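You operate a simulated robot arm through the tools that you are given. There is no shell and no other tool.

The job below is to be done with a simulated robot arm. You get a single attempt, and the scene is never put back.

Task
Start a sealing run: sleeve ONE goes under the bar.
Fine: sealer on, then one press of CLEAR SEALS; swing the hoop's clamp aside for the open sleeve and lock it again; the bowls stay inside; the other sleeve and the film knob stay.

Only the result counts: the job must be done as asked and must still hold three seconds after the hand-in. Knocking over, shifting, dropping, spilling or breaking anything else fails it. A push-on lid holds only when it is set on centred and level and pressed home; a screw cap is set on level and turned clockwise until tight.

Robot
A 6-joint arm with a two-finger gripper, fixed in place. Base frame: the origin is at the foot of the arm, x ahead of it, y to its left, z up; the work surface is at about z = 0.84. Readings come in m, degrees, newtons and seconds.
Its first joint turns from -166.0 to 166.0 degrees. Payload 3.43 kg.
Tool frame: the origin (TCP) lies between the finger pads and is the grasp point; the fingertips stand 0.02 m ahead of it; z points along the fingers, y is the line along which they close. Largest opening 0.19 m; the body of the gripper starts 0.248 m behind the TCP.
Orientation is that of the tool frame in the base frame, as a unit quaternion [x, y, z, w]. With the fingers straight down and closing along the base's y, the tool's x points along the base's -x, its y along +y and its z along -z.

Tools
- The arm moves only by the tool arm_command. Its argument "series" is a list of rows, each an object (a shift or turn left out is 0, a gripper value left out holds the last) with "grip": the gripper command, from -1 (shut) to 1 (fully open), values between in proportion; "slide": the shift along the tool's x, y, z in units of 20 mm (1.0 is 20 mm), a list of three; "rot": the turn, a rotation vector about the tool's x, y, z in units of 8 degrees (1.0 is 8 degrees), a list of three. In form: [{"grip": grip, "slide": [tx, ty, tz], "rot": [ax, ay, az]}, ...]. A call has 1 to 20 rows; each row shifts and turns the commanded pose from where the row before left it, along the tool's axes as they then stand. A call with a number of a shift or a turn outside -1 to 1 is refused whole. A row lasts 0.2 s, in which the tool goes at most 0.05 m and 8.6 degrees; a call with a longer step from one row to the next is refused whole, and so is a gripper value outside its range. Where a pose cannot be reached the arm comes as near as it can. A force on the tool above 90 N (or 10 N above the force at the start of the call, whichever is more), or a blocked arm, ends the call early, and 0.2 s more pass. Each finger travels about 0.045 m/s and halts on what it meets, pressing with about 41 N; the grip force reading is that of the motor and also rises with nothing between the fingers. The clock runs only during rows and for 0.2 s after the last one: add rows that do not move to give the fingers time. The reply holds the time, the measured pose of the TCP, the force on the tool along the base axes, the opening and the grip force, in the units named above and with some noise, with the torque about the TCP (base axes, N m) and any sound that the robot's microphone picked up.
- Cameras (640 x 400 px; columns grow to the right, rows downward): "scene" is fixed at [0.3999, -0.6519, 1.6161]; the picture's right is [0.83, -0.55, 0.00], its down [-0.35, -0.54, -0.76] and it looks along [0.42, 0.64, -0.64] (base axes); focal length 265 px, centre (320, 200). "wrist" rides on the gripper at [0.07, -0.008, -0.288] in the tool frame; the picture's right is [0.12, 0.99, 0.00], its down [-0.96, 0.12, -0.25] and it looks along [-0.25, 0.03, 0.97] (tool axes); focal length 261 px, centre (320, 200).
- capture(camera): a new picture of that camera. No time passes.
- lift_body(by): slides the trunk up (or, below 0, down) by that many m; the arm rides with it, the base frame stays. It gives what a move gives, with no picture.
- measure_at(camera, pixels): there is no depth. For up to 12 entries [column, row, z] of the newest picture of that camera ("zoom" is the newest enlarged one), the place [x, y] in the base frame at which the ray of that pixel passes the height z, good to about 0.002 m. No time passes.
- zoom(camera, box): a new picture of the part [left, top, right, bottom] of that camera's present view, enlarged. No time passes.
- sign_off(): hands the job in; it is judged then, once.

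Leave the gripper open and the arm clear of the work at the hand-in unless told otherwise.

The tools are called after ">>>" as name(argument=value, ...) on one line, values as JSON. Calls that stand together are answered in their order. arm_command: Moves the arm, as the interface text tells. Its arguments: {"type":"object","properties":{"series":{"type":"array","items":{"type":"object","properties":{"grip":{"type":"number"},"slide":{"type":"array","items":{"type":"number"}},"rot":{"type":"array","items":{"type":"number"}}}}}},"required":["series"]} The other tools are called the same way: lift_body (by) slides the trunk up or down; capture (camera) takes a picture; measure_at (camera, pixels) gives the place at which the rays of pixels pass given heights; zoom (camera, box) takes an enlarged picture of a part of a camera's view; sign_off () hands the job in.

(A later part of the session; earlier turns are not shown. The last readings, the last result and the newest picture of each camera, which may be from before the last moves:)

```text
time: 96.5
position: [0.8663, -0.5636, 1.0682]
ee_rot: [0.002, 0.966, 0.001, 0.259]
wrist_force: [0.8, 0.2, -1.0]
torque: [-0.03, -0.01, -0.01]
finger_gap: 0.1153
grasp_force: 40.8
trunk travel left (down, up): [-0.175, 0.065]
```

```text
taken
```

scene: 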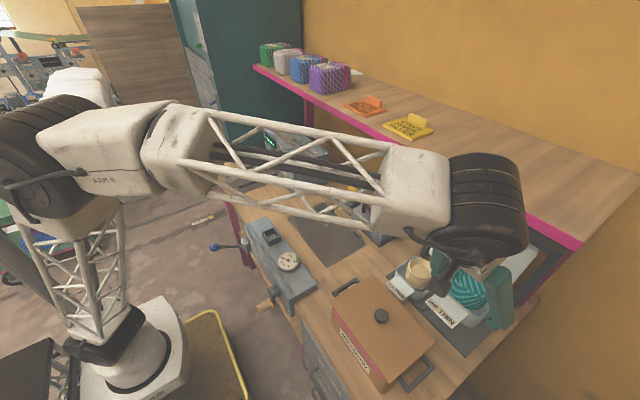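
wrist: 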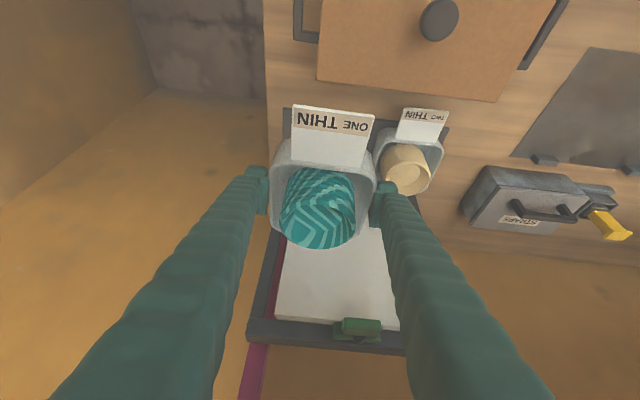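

Carrying level, with tray TWO undisturbed. I need the middle mat's position, where I'll set the tray down for re-gripping. Then I'm continuing back in -x.

>>> measure_at(camera="scene", pixels=[[286.75, 218, 0.842], [323.75, 202.5, 0.842], [327, 267.5, 0.842], [365, 243, 0.842], [350, 210, 0.842], [302, 301, 0.842]])

>>> arm_command(series=[{"slide": [0.866, 0, -0.5]}, {"slide": [0.866, 0, -0.5]}, {"slide": [0.866, 0, -0.5]}, {"slide": [0.866, 0, -0.5]}, {"slide": [0.866, 0, -0.5]}, {"slide": [0.866, 0, -0.5]}, {"slide": [0.866, 0, -0.5]}, {}])

```text
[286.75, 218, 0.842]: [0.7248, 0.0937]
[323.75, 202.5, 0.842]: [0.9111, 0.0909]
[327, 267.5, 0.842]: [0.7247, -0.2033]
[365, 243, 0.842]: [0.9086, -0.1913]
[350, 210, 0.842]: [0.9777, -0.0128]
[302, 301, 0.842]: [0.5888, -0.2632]
```

```text
time: 98.3
position: [0.7269, -0.5611, 1.0686]
ee_rot: [0.002, 0.966, 0.001, 0.258]
wrist_force: [0.0, 0.0, -1.9]
torque: [0.04, 0.02, -0.01]
finger_gap: 0.1153
grasp_force: 41.3
trunk travel left (down, up): [-0.175, 0.065]
```

The middle mat spans x 0.725–0.91, y -0.20 to 0.09. Carrying the tray left at z≈1.07 toward y≈-0.03.

>>> arm_command(series=[{"slide": [0, 0.5, 0]}, {"slide": [0, 0.9, 0]}, {"slide": [0, 0.9, 0]}, {"slide": [0, 0.9, 0]}, {"slide": [0, 0.9, 0]}, {"slide": [0, 0.9, 0]}, {"slide": [0, 0.9, 0]}, {"slide": [0, 0.9, 0]}, {"slide": [0, 0.9, 0]}, {"slide": [0, 0.9, 0]}, {"slide": [0, 0.9, 0]}, {"slide": [0, 0.9, 0]}, {"slide": [0, 0.9, 0]}, {"slide": [0, 0.9, 0]}, {"slide": [0, 0.9, 0]}])

>>> arm_command(series=[{"slide": [0, 0.9, 0]}, {"slide": [0, 0.9, 0]}, {"slide": [0, 0.9, 0]}, {"slide": [0, 0.9, 0]}, {"slide": [0, 0.9, 0]}, {"slide": [0, 0.9, 0]}, {"slide": [0, 0.9, 0]}, {"slide": [0, 0.9, 0]}, {"slide": [0, 0.9, 0]}, {"slide": [0, 0.9, 0]}, {"slide": [0, 0.9, 0]}, {"slide": [0, 0.9, 0]}, {"slide": [0, 0.9, 0]}, {"slide": [0, 0.5, 0]}, {}])

>>> capture(camera="wrist")

>>> capture(camera="scene")

```text
time: 101.5
position: [0.7276, -0.3003, 1.0699]
ee_rot: [0.002, 0.966, 0.001, 0.258]
wrist_force: [0.2, 0.5, -1.5]
torque: [0.05, 0.01, 0.02]
finger_gap: 0.1151
grasp_force: 41.1
trunk travel left (down, up): [-0.175, 0.065]
```

```text
time: 104.7
position: [0.7275, -0.0538, 1.0692]
ee_rot: [0.001, 0.966, 0.001, 0.259]
wrist_force: [0.2, 0.4, -2.1]
torque: [-0.01, 0.02, 0.02]
finger_gap: 0.1149
grasp_force: 41.4
trunk travel left (down, up): [-0.175, 0.065]
```

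```text
taken
```

wrist: 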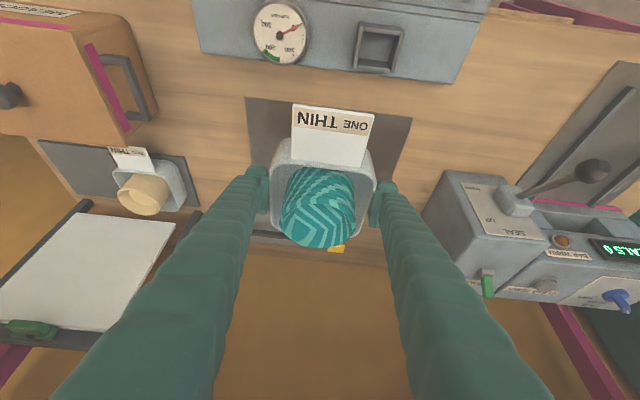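

```text
taken
```

scene: 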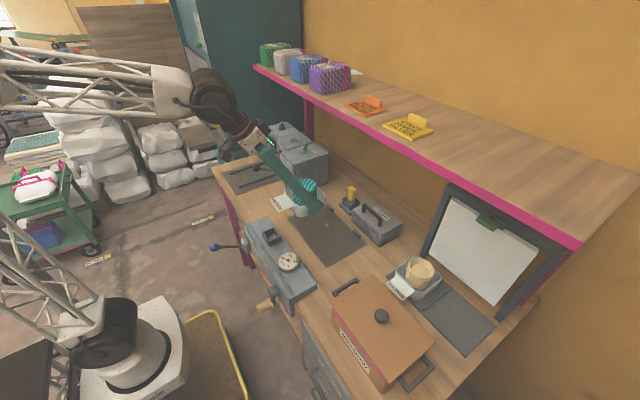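

The tray is over the middle mat with its flap facing me. Lowering to just above the mat, shifting 3 cm forward so the flap stays well clear of the strap unit.

>>> arm_command(series=[{"slide": [0.325, 0, 0.938]}, {"slide": [0.325, 0, 0.938]}, {"slide": [0.325, 0, 0.938]}, {"slide": [0.325, 0, 0.938]}, {"slide": [0.325, 0, 0.938]}, {"slide": [0.325, 0, 0.938]}, {"slide": [0.325, 0, 0.938]}, {"slide": [0.325, 0, 0.938]}, {}])

>>> zoom(camera="scene", box=[250, 170, 370, 270])

>>> capture(camera="wrist")

```text
time: 106.7
position: [0.758, -0.0549, 0.9159]
ee_rot: [0.001, 0.966, 0.001, 0.259]
wrist_force: [0.5, 0.1, -0.8]
torque: [0.01, 0.0, -0.02]
finger_gap: 0.1145
grasp_force: 41.2
trunk travel left (down, up): [-0.175, 0.065]
```

```text
4.00 times, centred on (310, 220) of scene
```

zoom: 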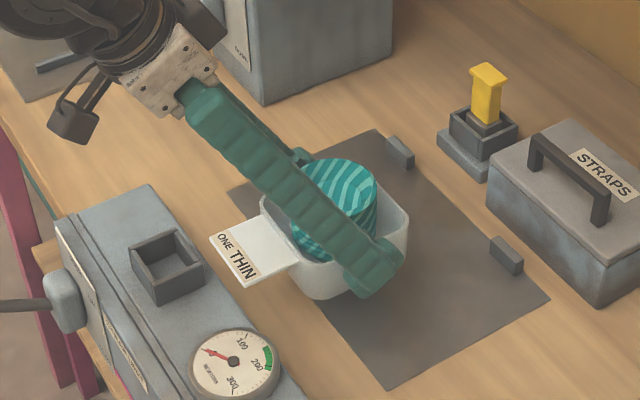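

```text
taken
```

wrist: 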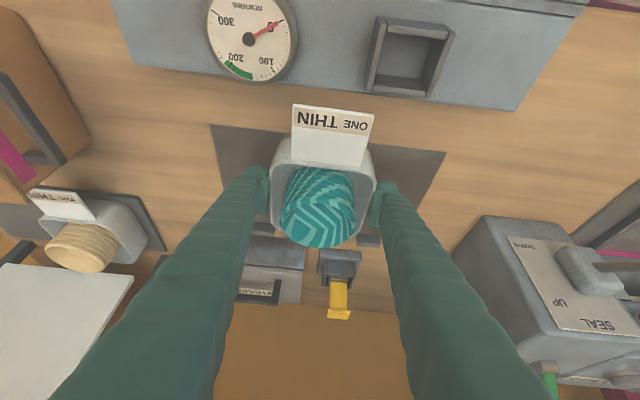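

Good clearance everywhere. Lowering the last centimetres slowly until the tray touches the mat.

>>> arm_command(series=[{"slide": [0.125, 0, 0.2165]}, {"slide": [0.125, 0, 0.2165]}, {"slide": [0.125, 0, 0.2165]}, {"slide": [0.125, 0, 0.2165]}, {}])

>>> arm_command(series=[{"slide": [0.05, 0, 0.087]}, {"slide": [0.05, 0, 0.087]}, {"slide": [0.05, 0, 0.087]}, {}])

>>> zoom(camera="scene", box=[280, 190, 340, 250])

```text
time: 107.9
position: [0.7567, -0.0563, 0.8943]
ee_rot: [0.002, 0.966, 0.001, 0.258]
wrist_force: [-0.3, -0.1, -1.4]
torque: [0.02, -0.01, -0.01]
finger_gap: 0.1144
grasp_force: 41.1
trunk travel left (down, up): [-0.175, 0.065]
```

```text
time: 108.9
position: [0.7565, -0.0552, 0.8875]
ee_rot: [0.002, 0.966, 0.001, 0.259]
wrist_force: [-0.7, 0.1, -1.2]
torque: [-0.03, 0.0, 0.03]
finger_gap: 0.1145
grasp_force: 40.7
trunk travel left (down, up): [-0.175, 0.065]
```

```text
6.67 times, centred on (310, 220) of scene
```

zoom: 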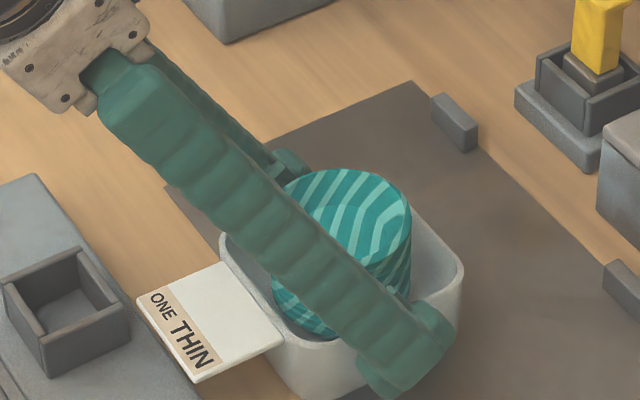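

Not touching yet (the force still just shows the tray's weight). Continuing in 1.5–2 mm steps.

>>> arm_command(series=[{"slide": [0.05, 0, 0.087]}, {}])

>>> arm_command(series=[{"slide": [0.05, 0, 0.087]}, {}])

```text
time: 109.5
position: [0.7576, -0.0563, 0.8854]
ee_rot: [0.002, 0.966, 0.001, 0.259]
wrist_force: [0.0, 0.0, -2.0]
torque: [0.03, 0.0, 0.01]
finger_gap: 0.1146
grasp_force: 40.6
trunk travel left (down, up): [-0.175, 0.065]
```

```text
time: 110.1
position: [0.7561, -0.0543, 0.8855]
ee_rot: [0.002, 0.966, 0.001, 0.26]
wrist_force: [-1.6, 0.6, 5.4]
torque: [0.49, -0.45, 0.08]
finger_gap: 0.1141
grasp_force: 41.3
trunk travel left (down, up): [-0.175, 0.065]
```

Contact (+5.4 N): the tray is on the mat. Opening the fingers slightly to release, then checking.

>>> arm_command(series=[{"grip": 0.35}, {"grip": 0.35}, {"grip": 0.35}])

>>> zoom(camera="wrist", box=[230, 90, 410, 260])

>>> zoom(camera="scene", box=[280, 190, 340, 250])

```text
time: 110.9
position: [0.7573, -0.0553, 0.8837]
ee_rot: [0.002, 0.966, 0.001, 0.258]
wrist_force: [-1.1, 0.8, 0.4]
torque: [0.04, 0.02, 0.03]
finger_gap: 0.1283
grasp_force: 0.1
trunk travel left (down, up): [-0.175, 0.065]
```

```text
2.35 times, centred on (320, 175) of wrist
```

zoom: 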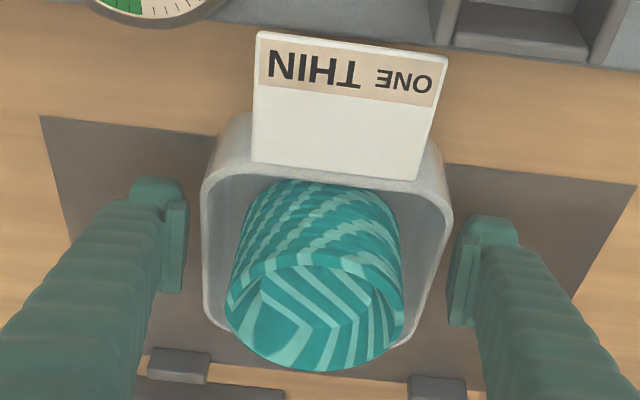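

```text
6.67 times, centred on (310, 220) of scene
```

zoom: 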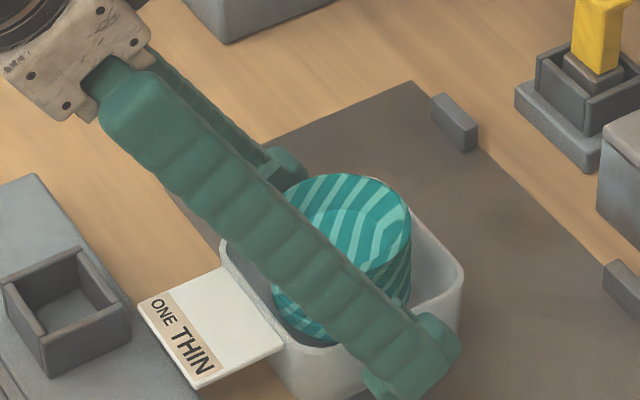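

Released cleanly; the tray is sitting flat on the mat. Rising straight up and bringing the tool vertical to prepare a vertical re-grip.

>>> arm_command(series=[{"slide": [-0.5, 0, -0.866]}, {"slide": [-0.5, 0, -0.866]}, {"slide": [-0.5, 0, -0.866]}, {"slide": [-0.5, 0, -0.866]}, {"slide": [-0.5, 0, -0.866]}, {"slide": [-0.5, 0, -0.866]}, {"slide": [-0.5, 0, -0.866]}, {"slide": [-0.5, 0, -0.866]}, {"rot": [0, 0.94, 0]}, {"rot": [0, 0.94, 0]}, {"rot": [0, 0.94, 0]}, {"rot": [0, 0.94, 0]}, {}])

>>> capture(camera="wrist")

>>> capture(camera="scene")

```text
time: 113.7
position: [0.7561, -0.0558, 1.0433]
ee_rot: [0.002, 1.0, 0.003, -0.003]
wrist_force: [0.9, 0.5, -0.1]
torque: [0.01, 0.06, -0.02]
finger_gap: 0.1282
grasp_force: 0.0
trunk travel left (down, up): [-0.175, 0.065]
```

```text
taken
```

wrist: 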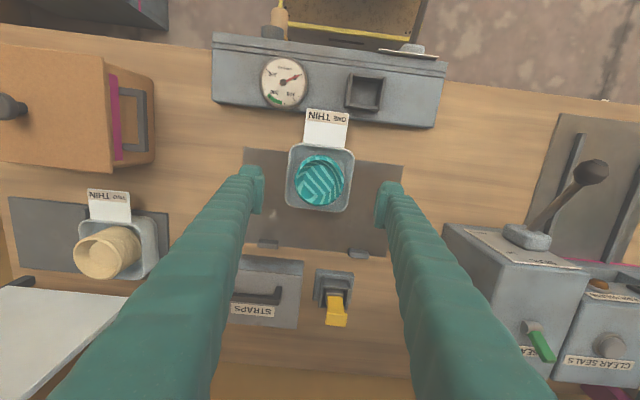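

```text
taken
```

scene: 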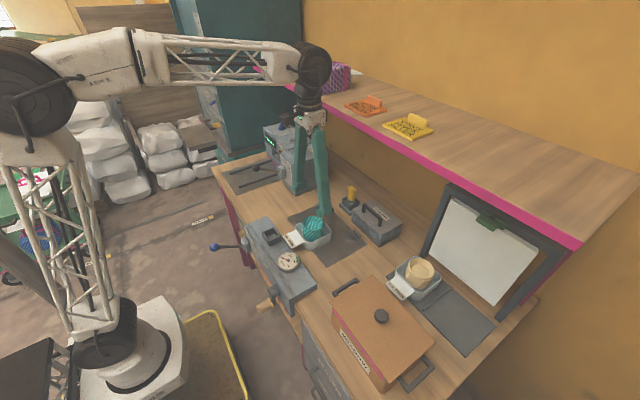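

The tool is now vertical above the tray. Before gripping, I'm testing with empty fingers whether the wrist can turn 180° about vertical, going the positive way first and watching for limits.

>>> arm_command(series=[{"rot": [0, 0, 1]}, {"rot": [0, 0, 1]}, {"rot": [0, 0, 1]}, {"rot": [0, 0, 1]}, {"rot": [0, 0, 1]}, {"rot": [0, 0, 1]}, {"rot": [0, 0, 1]}, {"rot": [0, 0, 1]}, {"rot": [0, 0, 1]}, {"rot": [0, 0, 1]}, {"rot": [0, 0, 1]}, {"rot": [0, 0, 1]}])

```text
time: 116.3
position: [0.7572, -0.056, 1.0444]
ee_rot: [0.745, 0.668, 0.001, -0.001]
wrist_force: [0.7, 0.8, -0.2]
torque: [-0.02, 0.01, -0.01]
finger_gap: 0.1282
grasp_force: 0.1
trunk travel left (down, up): [-0.175, 0.065]
```

96° without trouble. Continuing to the full 180°.

>>> arm_command(series=[{"rot": [0, 0, 1]}, {"rot": [0, 0, 1]}, {"rot": [0, 0, 1]}, {"rot": [0, 0, 1]}, {"rot": [0, 0, 1]}, {"rot": [0, 0, 1]}, {"rot": [0, 0, 1]}, {"rot": [0, 0, 1]}, {"rot": [0, 0, 1]}, {"rot": [0, 0, 1]}, {"rot": [0, 0, 0.5]}, {}])

>>> capture(camera="wrist")

```text
time: 118.9
position: [0.7555, -0.0714, 1.044]
ee_rot: [1.0, 0.008, 0.0, -0.009]
wrist_force: [0.3, -1.0, 0.6]
torque: [0.01, 0.01, -0.01]
finger_gap: 0.128
grasp_force: 0.1
out of reach, approached as far as the arm can: row 11
trunk travel left (down, up): [-0.175, 0.065]
```

```text
taken
```

wrist: 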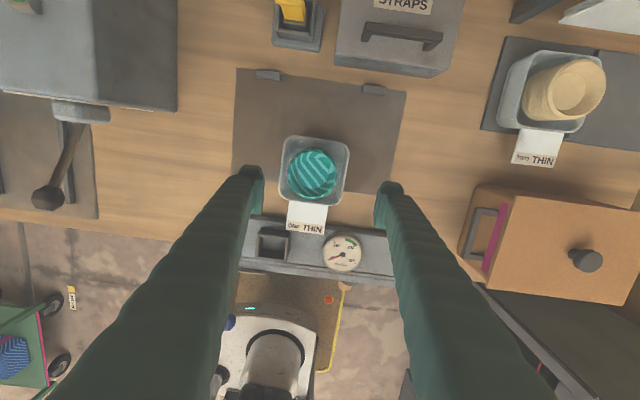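

The wrist reaches its limit right at +180° here, and reaching further left would need even more turn. So I'll grip at 0° and turn the negative way, which leaves margin at the sealer. Rotating back to 0°.

>>> arm_command(series=[{"rot": [0, 0, -1]}, {"rot": [0, 0, -1]}, {"rot": [0, 0, -1]}, {"rot": [0, 0, -1]}, {"rot": [0, 0, -1]}, {"rot": [0, 0, -1]}, {"rot": [0, 0, -1]}, {"rot": [0, 0, -1]}, {"rot": [0, 0, -1]}, {"rot": [0, 0, -1]}, {"rot": [0, 0, -1]}, {"rot": [0, 0, -1]}, {"rot": [0, 0, -1]}, {"rot": [0, 0, -1]}, {"rot": [0, 0, -1]}, {"rot": [0, 0, -1]}, {"rot": [0, 0, -1]}, {"rot": [0, 0, -1]}, {"rot": [0, 0, -1]}, {"rot": [0, 0, -1]}])

>>> arm_command(series=[{"rot": [0, 0, -1]}, {"rot": [0, 0, -1]}, {"rot": [0, 0, -0.5]}, {}])

>>> capture(camera="wrist")

>>> zoom(camera="wrist", box=[230, 90, 410, 220])

```text
time: 123.1
position: [0.754, -0.0703, 1.0433]
ee_rot: [0.174, 0.985, 0.001, -0.001]
wrist_force: [0.6, 0.3, 0.2]
torque: [-0.01, 0.0, 0.01]
finger_gap: 0.1286
grasp_force: 0.0
trunk travel left (down, up): [-0.175, 0.065]
```

```text
time: 124.1
position: [0.754, -0.0716, 1.0432]
ee_rot: [0.0, 1.0, 0.002, -0.001]
wrist_force: [-0.3, -0.3, 1.0]
torque: [0.04, 0.01, 0.01]
finger_gap: 0.1283
grasp_force: 0.1
trunk travel left (down, up): [-0.175, 0.065]
```

```text
taken
```

wrist: 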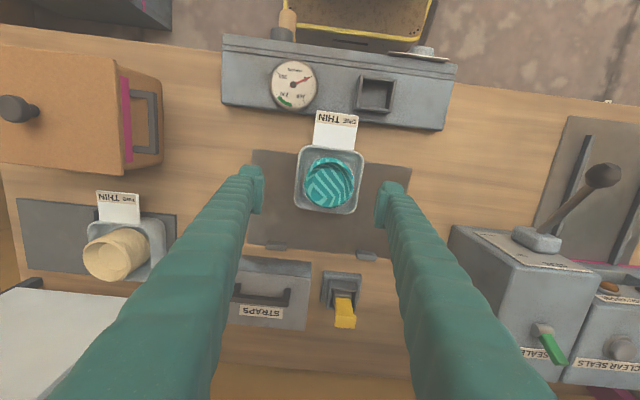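

```text
3.08 times, centred on (320, 155) of wrist
```

zoom: 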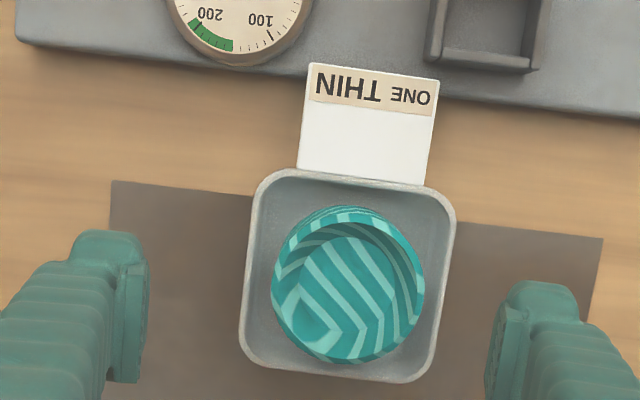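

Back at 0°. I'm measuring the tray's position on the mat precisely for the vertical grip.

>>> measure_at(camera="wrist", pixels=[[294, 171.3, 0.893], [362.9, 164.75, 0.893], [326.5, 213.5, 0.893], [326.0, 146.5, 0.893], [316.8, 146.3, 0.893], [354.3, 151.5, 0.893], [320.3, 110.5, 0.893], [358.5, 116, 0.893], [297.5, 205, 0.893], [357.5, 208, 0.893]])

```text
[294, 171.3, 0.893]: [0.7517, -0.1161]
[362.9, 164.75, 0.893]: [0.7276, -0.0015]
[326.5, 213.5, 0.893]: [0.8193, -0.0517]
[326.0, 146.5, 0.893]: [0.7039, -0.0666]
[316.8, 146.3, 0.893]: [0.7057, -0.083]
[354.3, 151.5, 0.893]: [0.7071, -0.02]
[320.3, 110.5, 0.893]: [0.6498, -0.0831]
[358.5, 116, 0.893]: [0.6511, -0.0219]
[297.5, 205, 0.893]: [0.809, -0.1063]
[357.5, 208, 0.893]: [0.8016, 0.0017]
```

Tray centre is about (0.76, -0.055). Aligning the vertical tool over it and descending to just above grasp depth.

>>> arm_command(series=[{"slide": [-0.15, 0.41, 0]}, {"slide": [-0.15, 0.41, 0]}, {"slide": [0, 0, 1]}, {"slide": [0, 0, 1]}, {"slide": [0, 0, 1]}, {"slide": [0, 0, 1]}, {"slide": [0, 0, 1]}, {"slide": [0, 0, 0.8]}, {}])

>>> capture(camera="wrist")

>>> zoom(camera="wrist", box=[230, 110, 410, 260])

>>> zoom(camera="scene", box=[270, 180, 350, 260])

```text
time: 126.1
position: [0.7615, -0.0562, 0.927]
ee_rot: [0.002, 1.0, 0.002, -0.001]
wrist_force: [0.5, 0.9, 1.1]
torque: [-0.02, -0.03, -0.02]
finger_gap: 0.1281
grasp_force: 0.1
trunk travel left (down, up): [-0.175, 0.065]
```

```text
taken
```

wrist: 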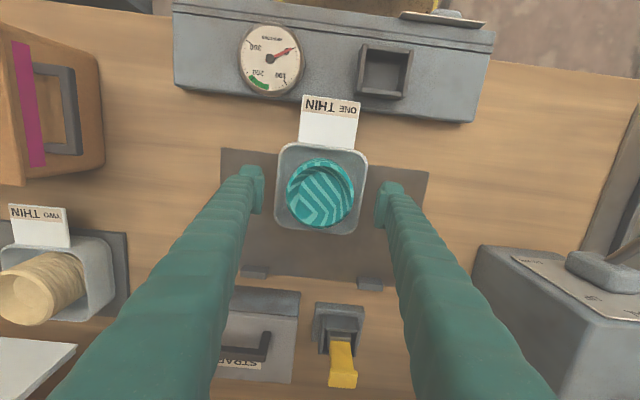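

```text
2.67 times, centred on (320, 185) of wrist
```

zoom: 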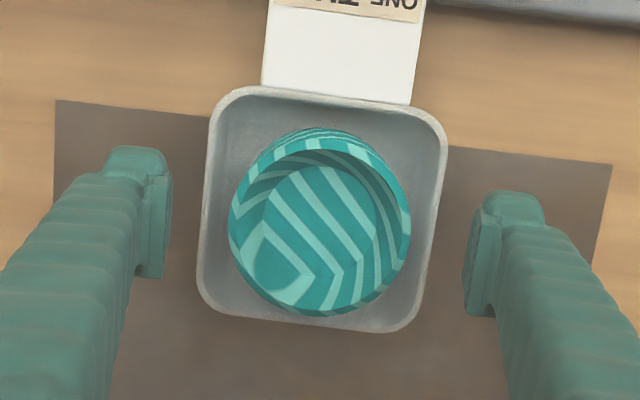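

```text
5.00 times, centred on (310, 220) of scene
```

zoom: 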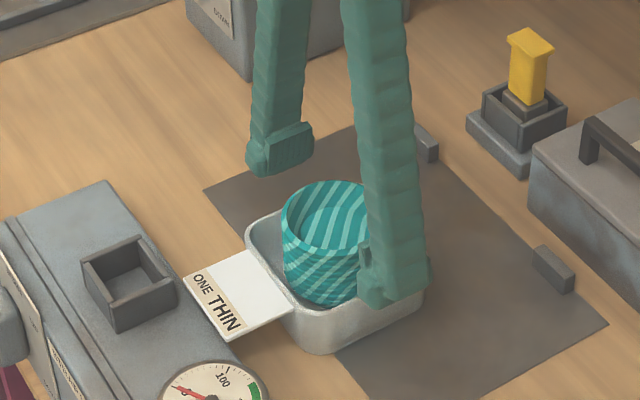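

Well centred. Descending the last 4 cm and gripping.

>>> arm_command(series=[{"slide": [0, 0, 0.7]}, {"slide": [0, 0, 0.7]}, {"slide": [0, 0, 0.7]}, {}])

>>> arm_command(series=[{"grip": 0.15}, {"grip": 0.0}, {"grip": 0.0}, {"grip": 0.0}])

>>> zoom(camera="scene", box=[270, 180, 350, 260])

>>> zoom(camera="wrist", box=[230, 110, 410, 260])

```text
time: 127.1
position: [0.7608, -0.0556, 0.8827]
ee_rot: [0.002, 1.0, 0.001, -0.001]
wrist_force: [0.5, -0.5, -0.2]
torque: [0.0, 0.03, -0.01]
finger_gap: 0.1283
grasp_force: 0.2
trunk travel left (down, up): [-0.175, 0.065]
```

```text
time: 128.1
position: [0.7608, -0.0547, 0.8839]
ee_rot: [0.002, 1.0, 0.002, -0.001]
wrist_force: [-0.6, 0.0, 1.1]
torque: [0.03, 0.0, -0.03]
finger_gap: 0.1111
grasp_force: 41.2
trunk travel left (down, up): [-0.175, 0.065]
```

```text
5.00 times, centred on (310, 220) of scene
```

zoom: 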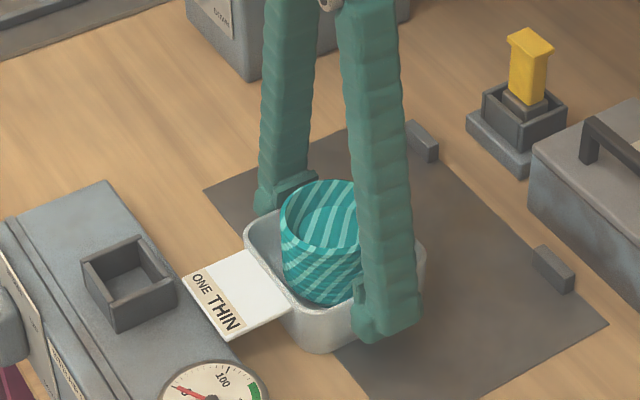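

```text
2.67 times, centred on (320, 185) of wrist
```

zoom: 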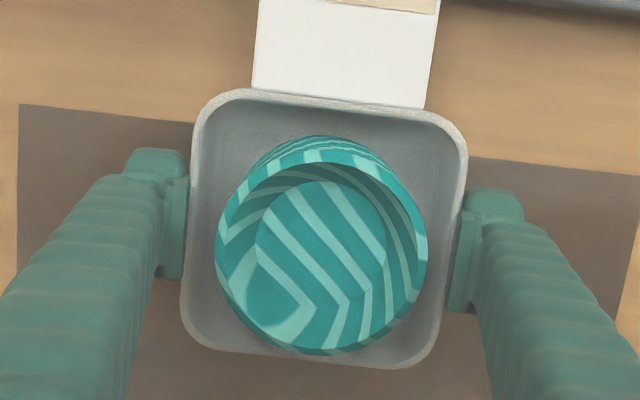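

Gripped lower on the wall (gap 0.111 m, 41 N). Lifting to z≈1.10 so the tray passes above the SEAL lever's knob (top about 1.02).

>>> arm_command(series=[{"slide": [0, 0, -0.3]}, {"slide": [0, 0, -0.6]}, {"slide": [0, 0, -0.9]}, {"slide": [0, 0, -0.9]}, {"slide": [0, 0, -0.9]}, {"slide": [0, 0, -0.9]}, {"slide": [0, 0, -0.9]}, {"slide": [0, 0, -0.9]}, {"slide": [0, 0, -0.9]}, {"slide": [0, 0, -0.9]}, {"slide": [0, 0, -0.9]}, {"slide": [0, 0, -0.9]}, {"slide": [0, 0, -0.6]}, {}])

>>> capture(camera="wrist")

>>> capture(camera="scene")

```text
time: 131.1
position: [0.7632, -0.0535, 1.0962]
ee_rot: [0.001, 1.0, 0.002, 0.0]
wrist_force: [0.1, -0.3, -2.3]
torque: [-0.01, 0.0, -0.03]
finger_gap: 0.1111
grasp_force: 40.8
trunk travel left (down, up): [-0.175, 0.065]
```

```text
taken
```

wrist: 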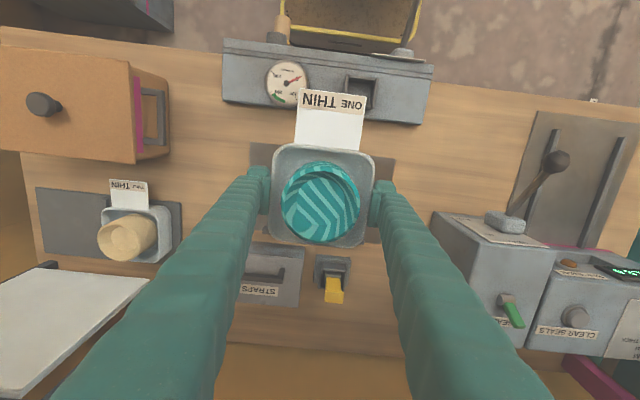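

```text
taken
```

scene: 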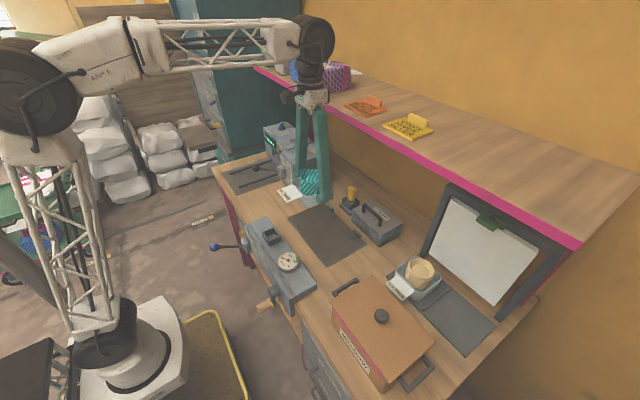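

The tray is lifted clear. Drawing back to x≈0.70, to keep the wrist away from the shelf, then moving left to above the track at y≈0.4745.

>>> arm_command(series=[{"slide": [0.4, 0, 0]}, {"slide": [0.9, 0, 0]}, {"slide": [0.9, 0, 0]}, {"slide": [0.9, 0.3, 0]}, {"slide": [0, 0.6, 0]}, {"slide": [0, 0.9, 0]}, {"slide": [0, 0.9, 0]}, {"slide": [0, 0.9, 0]}, {"slide": [0, 0.9, 0]}, {"slide": [0, 0.9, 0]}, {"slide": [0, 0.9, 0]}, {"slide": [0, 0.9, 0]}, {"slide": [0, 0.9, 0]}, {"slide": [0, 0.9, 0]}, {"slide": [0, 0.9, 0]}, {"slide": [0, 0.9, 0]}, {"slide": [0, 0.9, 0]}])

>>> arm_command(series=[{"slide": [0, 0.9, 0]}, {"slide": [0, 0.9, 0]}, {"slide": [0, 0.9, 0]}, {"slide": [0, 0.9, 0]}, {"slide": [0, 0.9, 0]}, {"slide": [0, 0.9, 0]}, {"slide": [0, 0.9, 0]}, {"slide": [0, 0.9, 0]}, {"slide": [0, 0.9, 0]}, {"slide": [0, 0.9, 0]}, {"slide": [0, 0.9, 0]}, {"slide": [0, 0.9, 0]}, {"slide": [0, 0.9, 0]}, {"slide": [0, 0.9, 0]}, {"slide": [0, 0.5, 0]}, {}])

>>> capture(camera="wrist")

>>> capture(camera="scene")

```text
time: 134.7
position: [0.7, 0.1779, 1.0973]
ee_rot: [0.001, 1.0, 0.001, -0.001]
wrist_force: [-0.6, -0.5, -2.4]
torque: [0.06, 0.01, -0.01]
finger_gap: 0.111
grasp_force: 41.0
trunk travel left (down, up): [-0.175, 0.065]
```

```text
time: 138.1
position: [0.6976, 0.4432, 1.0969]
ee_rot: [0.002, 1.0, 0.001, -0.002]
wrist_force: [-0.2, -0.4, -1.7]
torque: [-0.01, -0.01, 0.03]
finger_gap: 0.1109
grasp_force: 40.7
trunk travel left (down, up): [-0.175, 0.065]
```

```text
taken
```

wrist: 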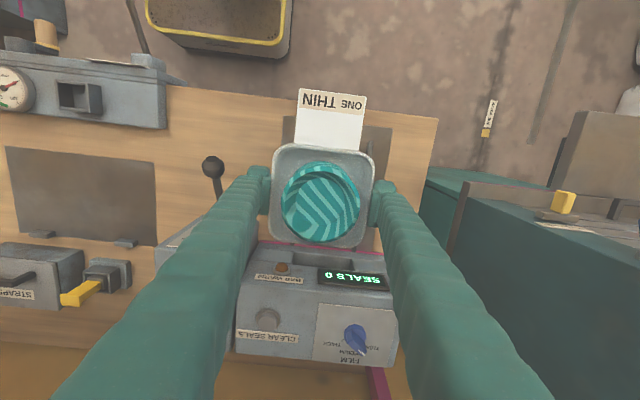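

```text
taken
```

scene: 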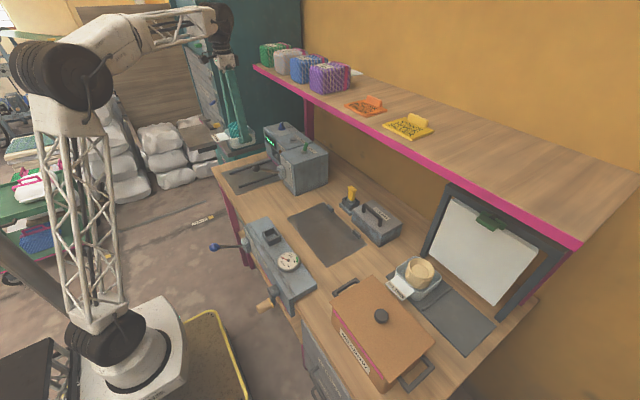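

Above the track, with "SEALS 0" still showing. Turning the tray −90° first, with the flap swinging round on the lever side and well above the knob.

>>> arm_command(series=[{"rot": [0, 0, -0.5]}, {"rot": [0, 0, -0.9]}, {"rot": [0, 0, -0.9]}, {"rot": [0, 0, -0.9]}, {"rot": [0, 0, -0.9]}, {"rot": [0, 0, -0.9]}, {"rot": [0, 0, -0.9]}, {"rot": [0, 0, -0.9]}, {"rot": [0, 0, -0.9]}, {"rot": [0, 0, -0.9]}, {"rot": [0, 0, -0.9]}, {"rot": [0, 0, -0.9]}, {"rot": [0, 0, -0.85]}, {}])

>>> capture(camera="wrist")

```text
time: 141.1
position: [0.6996, 0.4411, 1.0968]
ee_rot: [-0.706, 0.708, 0.002, 0.001]
wrist_force: [0.3, 0.0, -1.7]
torque: [0.02, -0.05, 0.0]
finger_gap: 0.1107
grasp_force: 40.7
trunk travel left (down, up): [-0.175, 0.065]
```

```text
taken
```

wrist: 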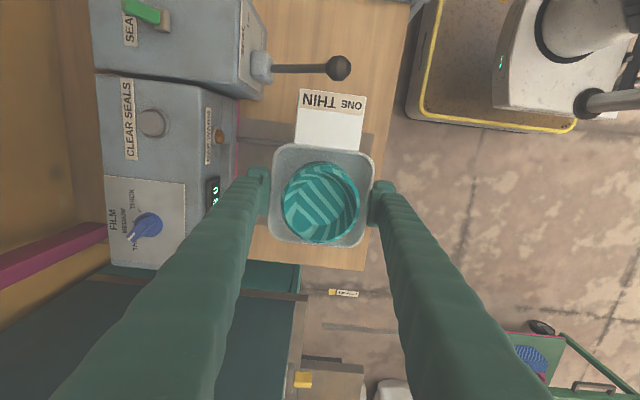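

Exactly −90° and steady. Completing the other 90° so the flap faces the sealer.

>>> arm_command(series=[{"rot": [0, 0, -0.5]}, {"rot": [0, 0, -0.9]}, {"rot": [0, 0, -0.9]}, {"rot": [0, 0, -0.9]}, {"rot": [0, 0, -0.9]}, {"rot": [0, 0, -0.9]}, {"rot": [0, 0, -0.9]}, {"rot": [0, 0, -0.9]}, {"rot": [0, 0, -0.9]}, {"rot": [0, 0, -0.9]}, {"rot": [0, 0, -0.9]}, {"rot": [0, 0, -0.9]}, {"rot": [0, 0, -0.85]}, {}])

>>> capture(camera="wrist")

>>> capture(camera="scene")

```text
time: 144.1
position: [0.7007, 0.4415, 1.0968]
ee_rot: [1.0, -0.001, -0.001, -0.002]
wrist_force: [-0.1, 0.5, -1.9]
torque: [0.0, 0.0, -0.01]
finger_gap: 0.1112
grasp_force: 41.3
trunk travel left (down, up): [-0.175, 0.065]
```

```text
taken
```

wrist: 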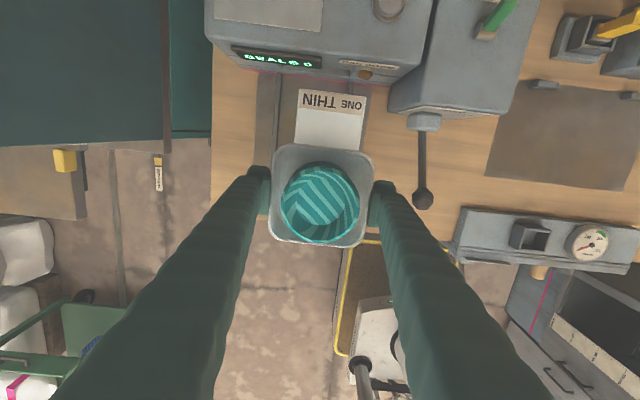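

```text
taken
```

scene: 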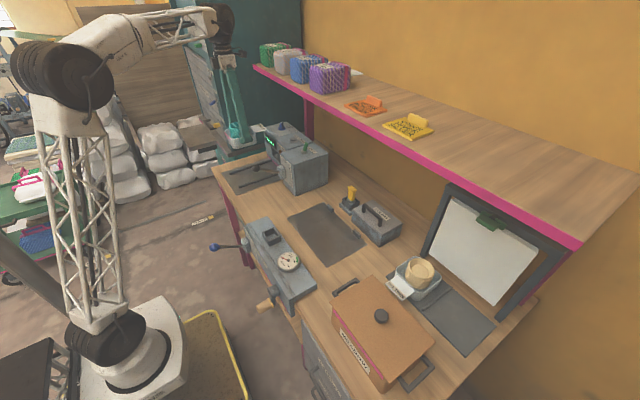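

The flap ("ONE THIN") now points at the sealer. I'm zooming to re-measure the rails and jaw from here for lateral alignment.

>>> zoom(camera="wrist", box=[220, 40, 420, 180])

>>> zoom(camera="scene", box=[205, 110, 305, 210])

```text
2.86 times, centred on (320, 110) of wrist
```

zoom: 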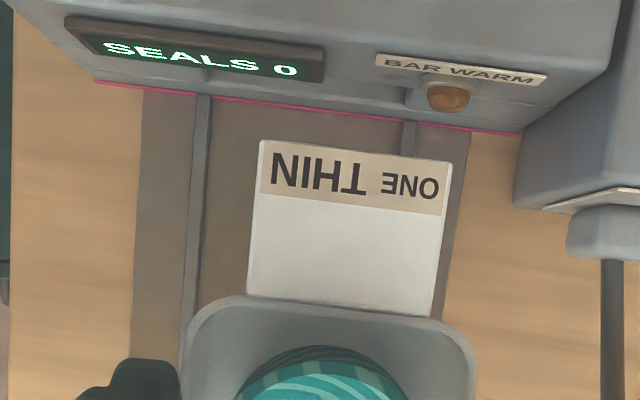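

```text
4.00 times, centred on (255, 160) of scene
```

zoom: 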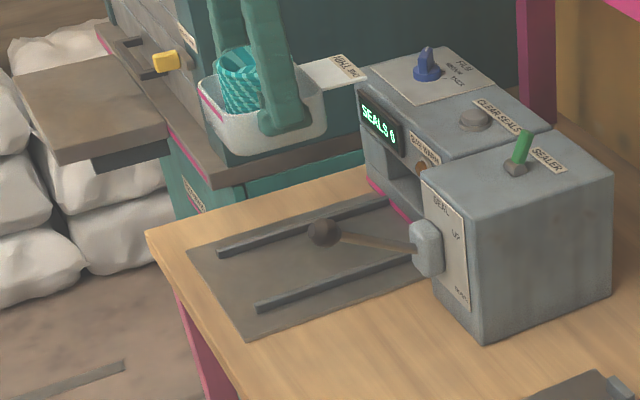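

>>> measure_at(camera="wrist", pixels=[[280.4, 92.5, 0.855], [276.6, 138, 0.855], [349.05, 89, 0.843], [349.05, 89, 0.855], [276.8, 92.5, 0.855], [354, 89, 0.855], [297.5, 109, 1.105], [367, 117, 1.105], [301.5, 90, 1.105], [291, 162.0, 1.105]])

```text
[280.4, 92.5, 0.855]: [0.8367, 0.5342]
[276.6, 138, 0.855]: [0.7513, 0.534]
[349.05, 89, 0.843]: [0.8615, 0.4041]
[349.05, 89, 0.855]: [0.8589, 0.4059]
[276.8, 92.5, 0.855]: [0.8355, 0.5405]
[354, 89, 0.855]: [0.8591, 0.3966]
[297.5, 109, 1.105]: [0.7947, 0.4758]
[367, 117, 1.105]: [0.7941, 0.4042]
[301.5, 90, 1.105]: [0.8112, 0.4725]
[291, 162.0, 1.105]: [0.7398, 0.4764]
```

The rails' centre is at y≈0.472 (both views averaged), and the flap is square to the tool. Shifting +y 3 cm and +x 2 cm, then lowering toward the track.

>>> arm_command(series=[{"slide": [0.5, -0.76, 0]}, {"slide": [0.5, -0.76, 0]}, {"slide": [0, 0, 0.8]}, {"slide": [0, 0, 0.9]}, {"slide": [0, 0, 0.9]}, {"slide": [0, 0, 0.9]}, {"slide": [0, 0, 0.9]}, {"slide": [0, 0, 0.9]}, {"slide": [0, 0, 0.9]}, {"slide": [0, 0, 0.8]}, {}])

>>> capture(camera="wrist")

>>> zoom(camera="scene", box=[205, 130, 305, 210])

```text
time: 146.5
position: [0.7209, 0.4751, 0.9568]
ee_rot: [1.0, -0.001, -0.002, -0.002]
wrist_force: [0.2, 0.6, -2.2]
torque: [0.02, 0.0, 0.01]
finger_gap: 0.1111
grasp_force: 40.5
trunk travel left (down, up): [-0.175, 0.065]
```

```text
taken
```

wrist: 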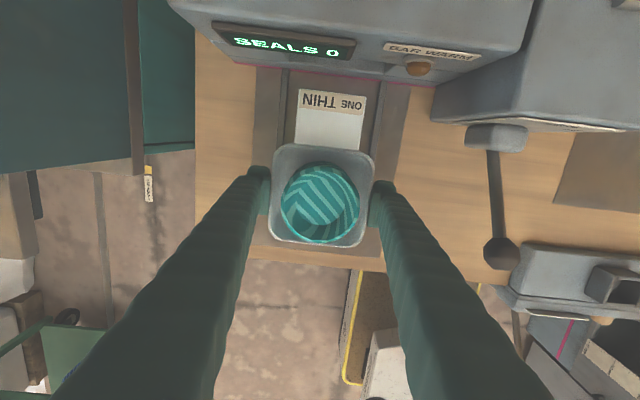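

```text
5.00 times, centred on (255, 170) of scene
```

zoom: 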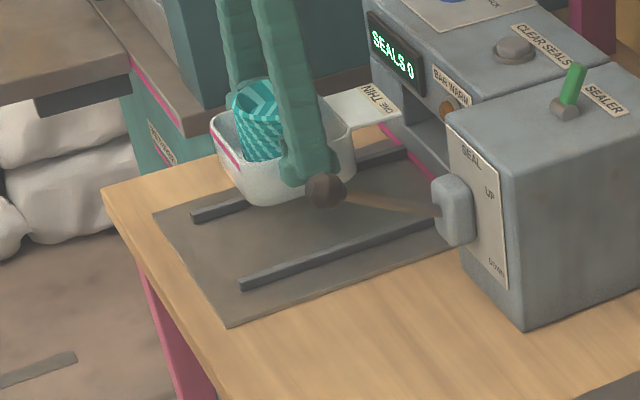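

Zooming to check the tray's alignment with the rails before setting down.

>>> zoom(camera="wrist", box=[230, 60, 410, 260])

>>> measure_at(camera="wrist", pixels=[[271.5, 150, 0.965], [375, 155, 0.965], [293, 100, 0.855], [378, 110, 0.855], [320, 75, 0.845]])

```text
2.00 times, centred on (320, 160) of wrist
```

zoom: 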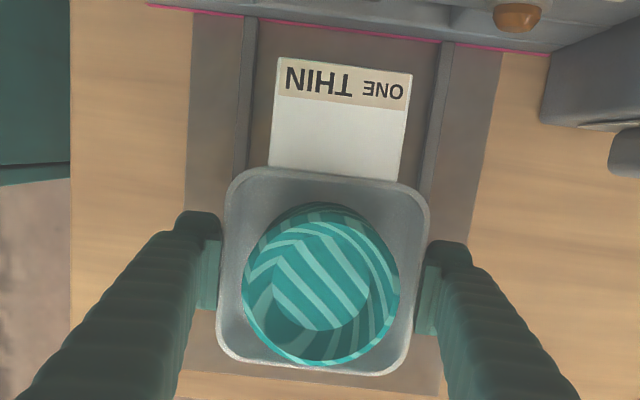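

```text
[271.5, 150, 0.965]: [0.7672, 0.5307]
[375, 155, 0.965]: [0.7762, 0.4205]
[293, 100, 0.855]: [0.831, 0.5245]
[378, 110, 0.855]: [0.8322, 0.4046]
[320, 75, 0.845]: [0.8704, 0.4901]
```

>>> measure_at(camera="wrist", pixels=[[286, 110, 0.855], [286, 110, 0.843], [376, 110, 0.855], [376, 110, 0.843], [280.5, 110, 0.855], [383, 110, 0.855], [289.5, 75, 0.855], [375.5, 82, 0.855]])

>>> zoom(camera="wrist", box=[265, 60, 325, 150])

>>> zoom(camera="wrist", box=[350, 60, 410, 150])

```text
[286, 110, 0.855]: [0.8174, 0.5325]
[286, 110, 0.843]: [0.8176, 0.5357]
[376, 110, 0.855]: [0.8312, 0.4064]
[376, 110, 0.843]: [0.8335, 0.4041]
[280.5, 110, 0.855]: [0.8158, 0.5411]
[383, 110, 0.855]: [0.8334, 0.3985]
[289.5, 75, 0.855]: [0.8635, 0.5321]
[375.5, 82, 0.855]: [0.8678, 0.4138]
```

```text
4.44 times, centred on (295, 105) of wrist
```

zoom: 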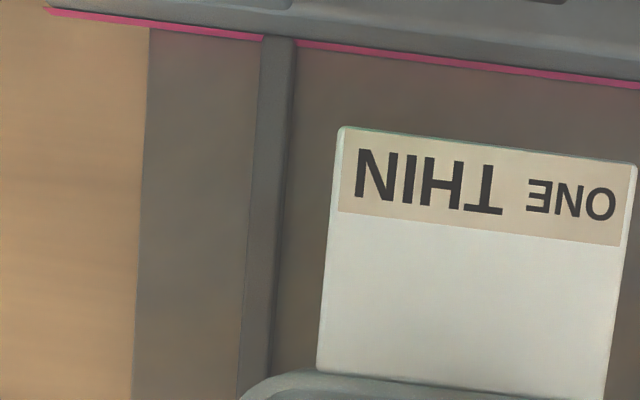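

```text
4.44 times, centred on (380, 105) of wrist
```

zoom: 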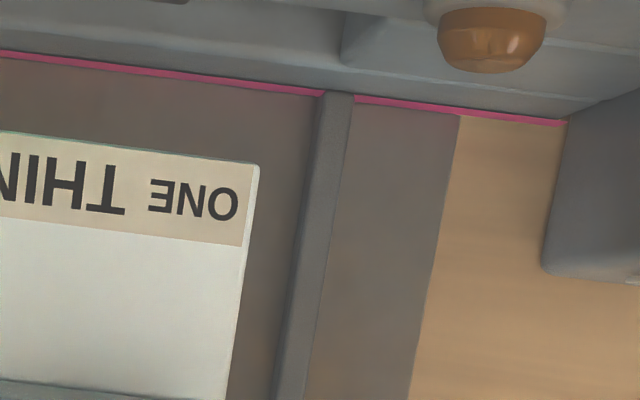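

The rails' centre is y≈0.471, so I'm shifting 3.5 mm in -y, then lowering to near contact.

>>> arm_command(series=[{"slide": [0, 0.18, 0]}, {"slide": [0, 0, 0.8]}, {"slide": [0, 0, 0.8]}, {"slide": [0, 0, 0.8]}, {"slide": [0, 0, 0.5]}, {}])

>>> zoom(camera="scene", box=[215, 135, 295, 200])

>>> zoom(camera="wrist", box=[230, 60, 410, 260])

```text
time: 147.9
position: [0.7195, 0.4702, 0.8974]
ee_rot: [1.0, -0.001, -0.001, -0.002]
wrist_force: [-0.1, 0.3, -2.6]
torque: [0.0, 0.01, -0.02]
finger_gap: 0.1111
grasp_force: 41.0
trunk travel left (down, up): [-0.175, 0.065]
```

```text
6.15 times, centred on (255, 168) of scene
```

zoom: 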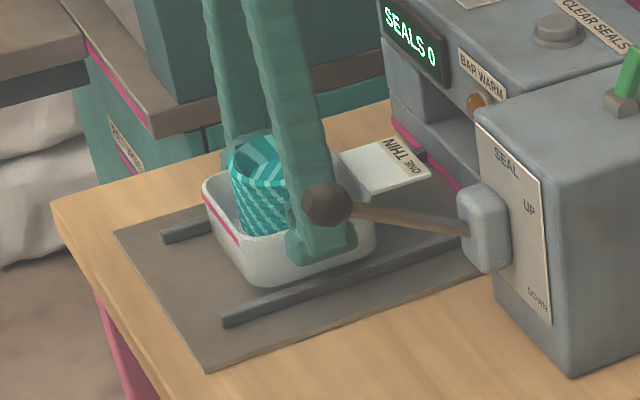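

```text
2.00 times, centred on (320, 160) of wrist
```

zoom: 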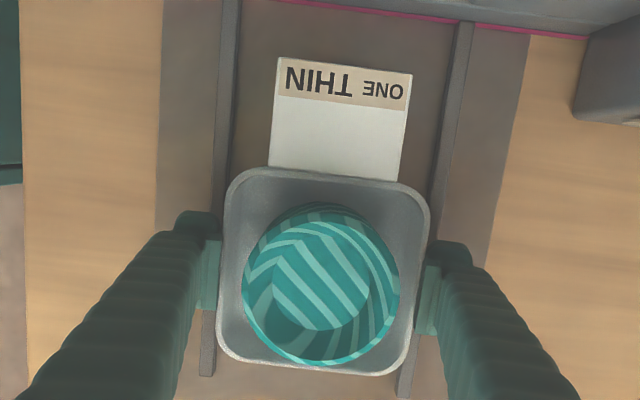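

The tray is centred between the rails. Lowering in small steps until it touches.

>>> arm_command(series=[{"slide": [0, 0, 0.2]}, {"slide": [0, 0, 0.15]}, {}])

>>> arm_command(series=[{"slide": [0, 0, 0.1]}, {}])

>>> arm_command(series=[{"slide": [0, 0, 0.1]}, {}])

```text
time: 148.7
position: [0.7186, 0.4694, 0.8908]
ee_rot: [1.0, -0.002, -0.001, -0.002]
wrist_force: [0.1, -0.7, -1.7]
torque: [-0.03, 0.01, -0.01]
finger_gap: 0.1108
grasp_force: 41.1
trunk travel left (down, up): [-0.175, 0.065]
```

```text
time: 149.3
position: [0.7194, 0.4696, 0.8895]
ee_rot: [1.0, -0.001, 0.0, -0.002]
wrist_force: [4.2, 3.8, 14.7]
torque: [-0.72, -0.13, 0.22]
finger_gap: 0.1109
grasp_force: 41.0
trunk travel left (down, up): [-0.175, 0.065]
```

```text
time: 149.9
position: [0.7191, 0.469, 0.8898]
ee_rot: [1.0, -0.001, 0.0, -0.003]
wrist_force: [-0.2, 4.4, 34.3]
torque: [-0.6, 0.13, -0.09]
finger_gap: 0.1109
grasp_force: 41.7
trunk travel left (down, up): [-0.175, 0.065]
```

Contact with the track at TCP z≈0.8895, with the load now shared. Checking how the tray sits before releasing.

>>> zoom(camera="scene", box=[225, 150, 285, 200])

>>> arm_command(series=[{"grip": 0.25}, {"grip": 0.33}, {"grip": 0.33}])

>>> zoom(camera="scene", box=[225, 150, 285, 200])

>>> zoom(camera="wrist", box=[230, 60, 410, 260])

```text
8.00 times, centred on (255, 175) of scene
```

zoom: 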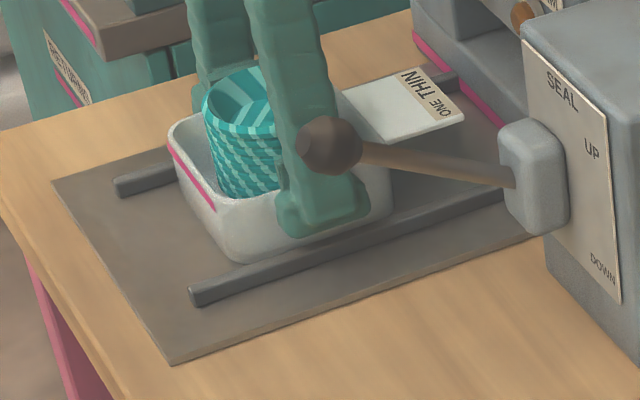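

```text
time: 150.7
position: [0.719, 0.4684, 0.8874]
ee_rot: [1.0, -0.001, -0.001, -0.002]
wrist_force: [-0.5, -0.5, -0.9]
torque: [0.03, -0.01, -0.01]
finger_gap: 0.1259
grasp_force: 0.1
trunk travel left (down, up): [-0.175, 0.065]
```

```text
8.00 times, centred on (255, 175) of scene
```

zoom: 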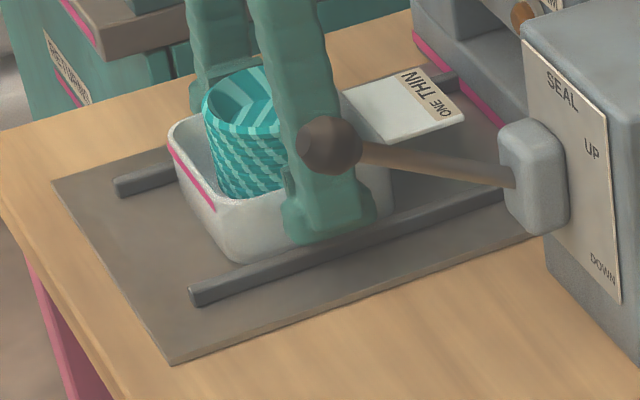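

```text
2.00 times, centred on (320, 160) of wrist
```

zoom: 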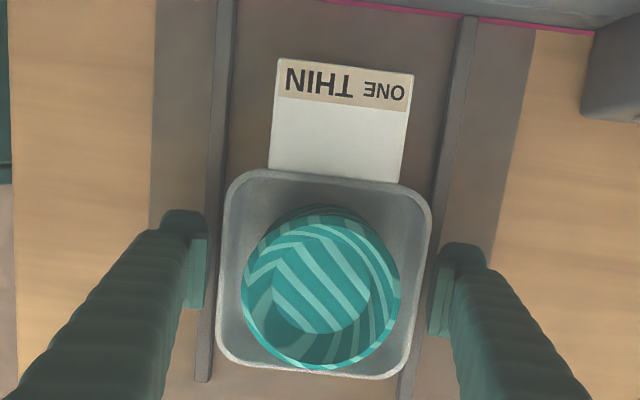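

Released, and the tray sits level between the rails with the flap toward the jaw. Rising, moving behind the tray and closing the fingers so I can push it forward along the rails.

>>> arm_command(series=[{"slide": [0, 0, -0.8]}, {"slide": [0, 0, -0.9]}, {"slide": [0, 0, -0.9]}, {"slide": [0, 0, -0.9]}, {"slide": [0, 0, -0.9]}, {"slide": [0, 0, -0.9]}, {"slide": [0, 0, -0.9]}, {"slide": [-0.9, 0, 0], "grip": -1}, {"slide": [-0.9, 0, 0]}, {"slide": [-0.9, 0, 0]}, {"slide": [-0.9, 0, 0]}, {"slide": [-0.9, 0, 0]}, {"slide": [-0.8, 0, 0]}, {}, {}])

>>> capture(camera="wrist")

>>> zoom(camera="scene", box=[205, 110, 305, 210])

```text
time: 153.9
position: [0.612, 0.469, 1.0119]
ee_rot: [1.0, -0.002, -0.001, -0.002]
wrist_force: [1.3, 0.1, 0.0]
torque: [-0.01, 0.02, -0.01]
finger_gap: 0.0
grasp_force: 30.6
trunk travel left (down, up): [-0.175, 0.065]
```

```text
taken
```

wrist: 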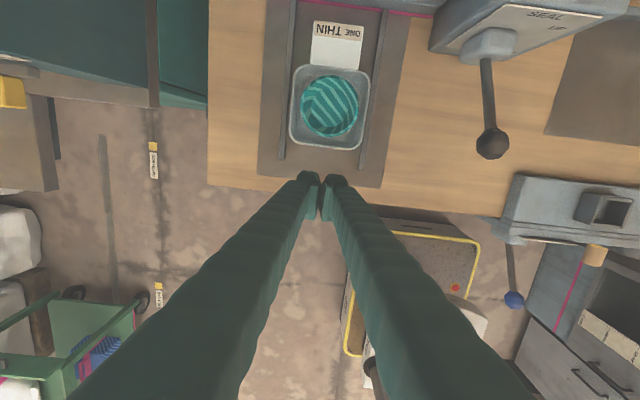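

```text
4.00 times, centred on (255, 160) of scene
```

zoom: 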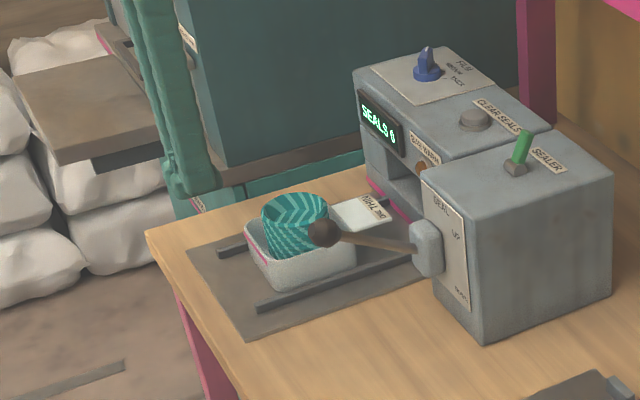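

The tray is sitting squarely on the track. Measuring its exact position and rear edge before pushing.

>>> zoom(camera="wrist", box=[250, 0, 410, 190])

>>> measure_at(camera="wrist", pixels=[[330, 150, 0.9], [290, 110, 0.9], [370, 110, 0.9], [311, 63, 0.9], [358, 69, 0.9], [314, 21, 0.9], [362, 26, 0.9], [285, 110, 0.855], [374, 110, 0.855]])

```text
2.11 times, centred on (330, 95) of wrist
```

zoom: 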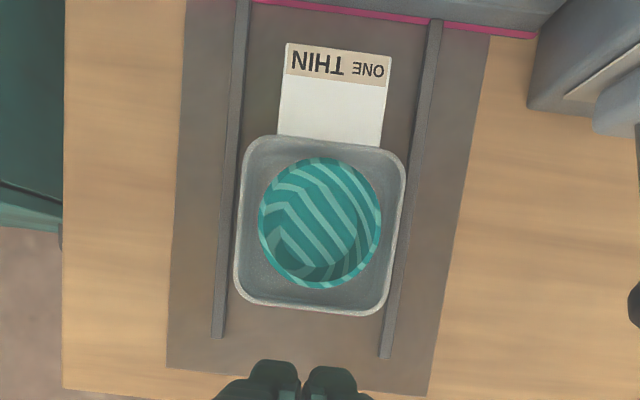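

```text
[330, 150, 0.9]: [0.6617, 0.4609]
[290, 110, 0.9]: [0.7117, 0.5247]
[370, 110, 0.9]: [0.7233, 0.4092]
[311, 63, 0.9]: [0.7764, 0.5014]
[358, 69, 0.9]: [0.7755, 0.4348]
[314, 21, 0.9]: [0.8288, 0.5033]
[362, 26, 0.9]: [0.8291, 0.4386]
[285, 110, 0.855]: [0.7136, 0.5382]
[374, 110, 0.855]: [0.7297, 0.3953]
```

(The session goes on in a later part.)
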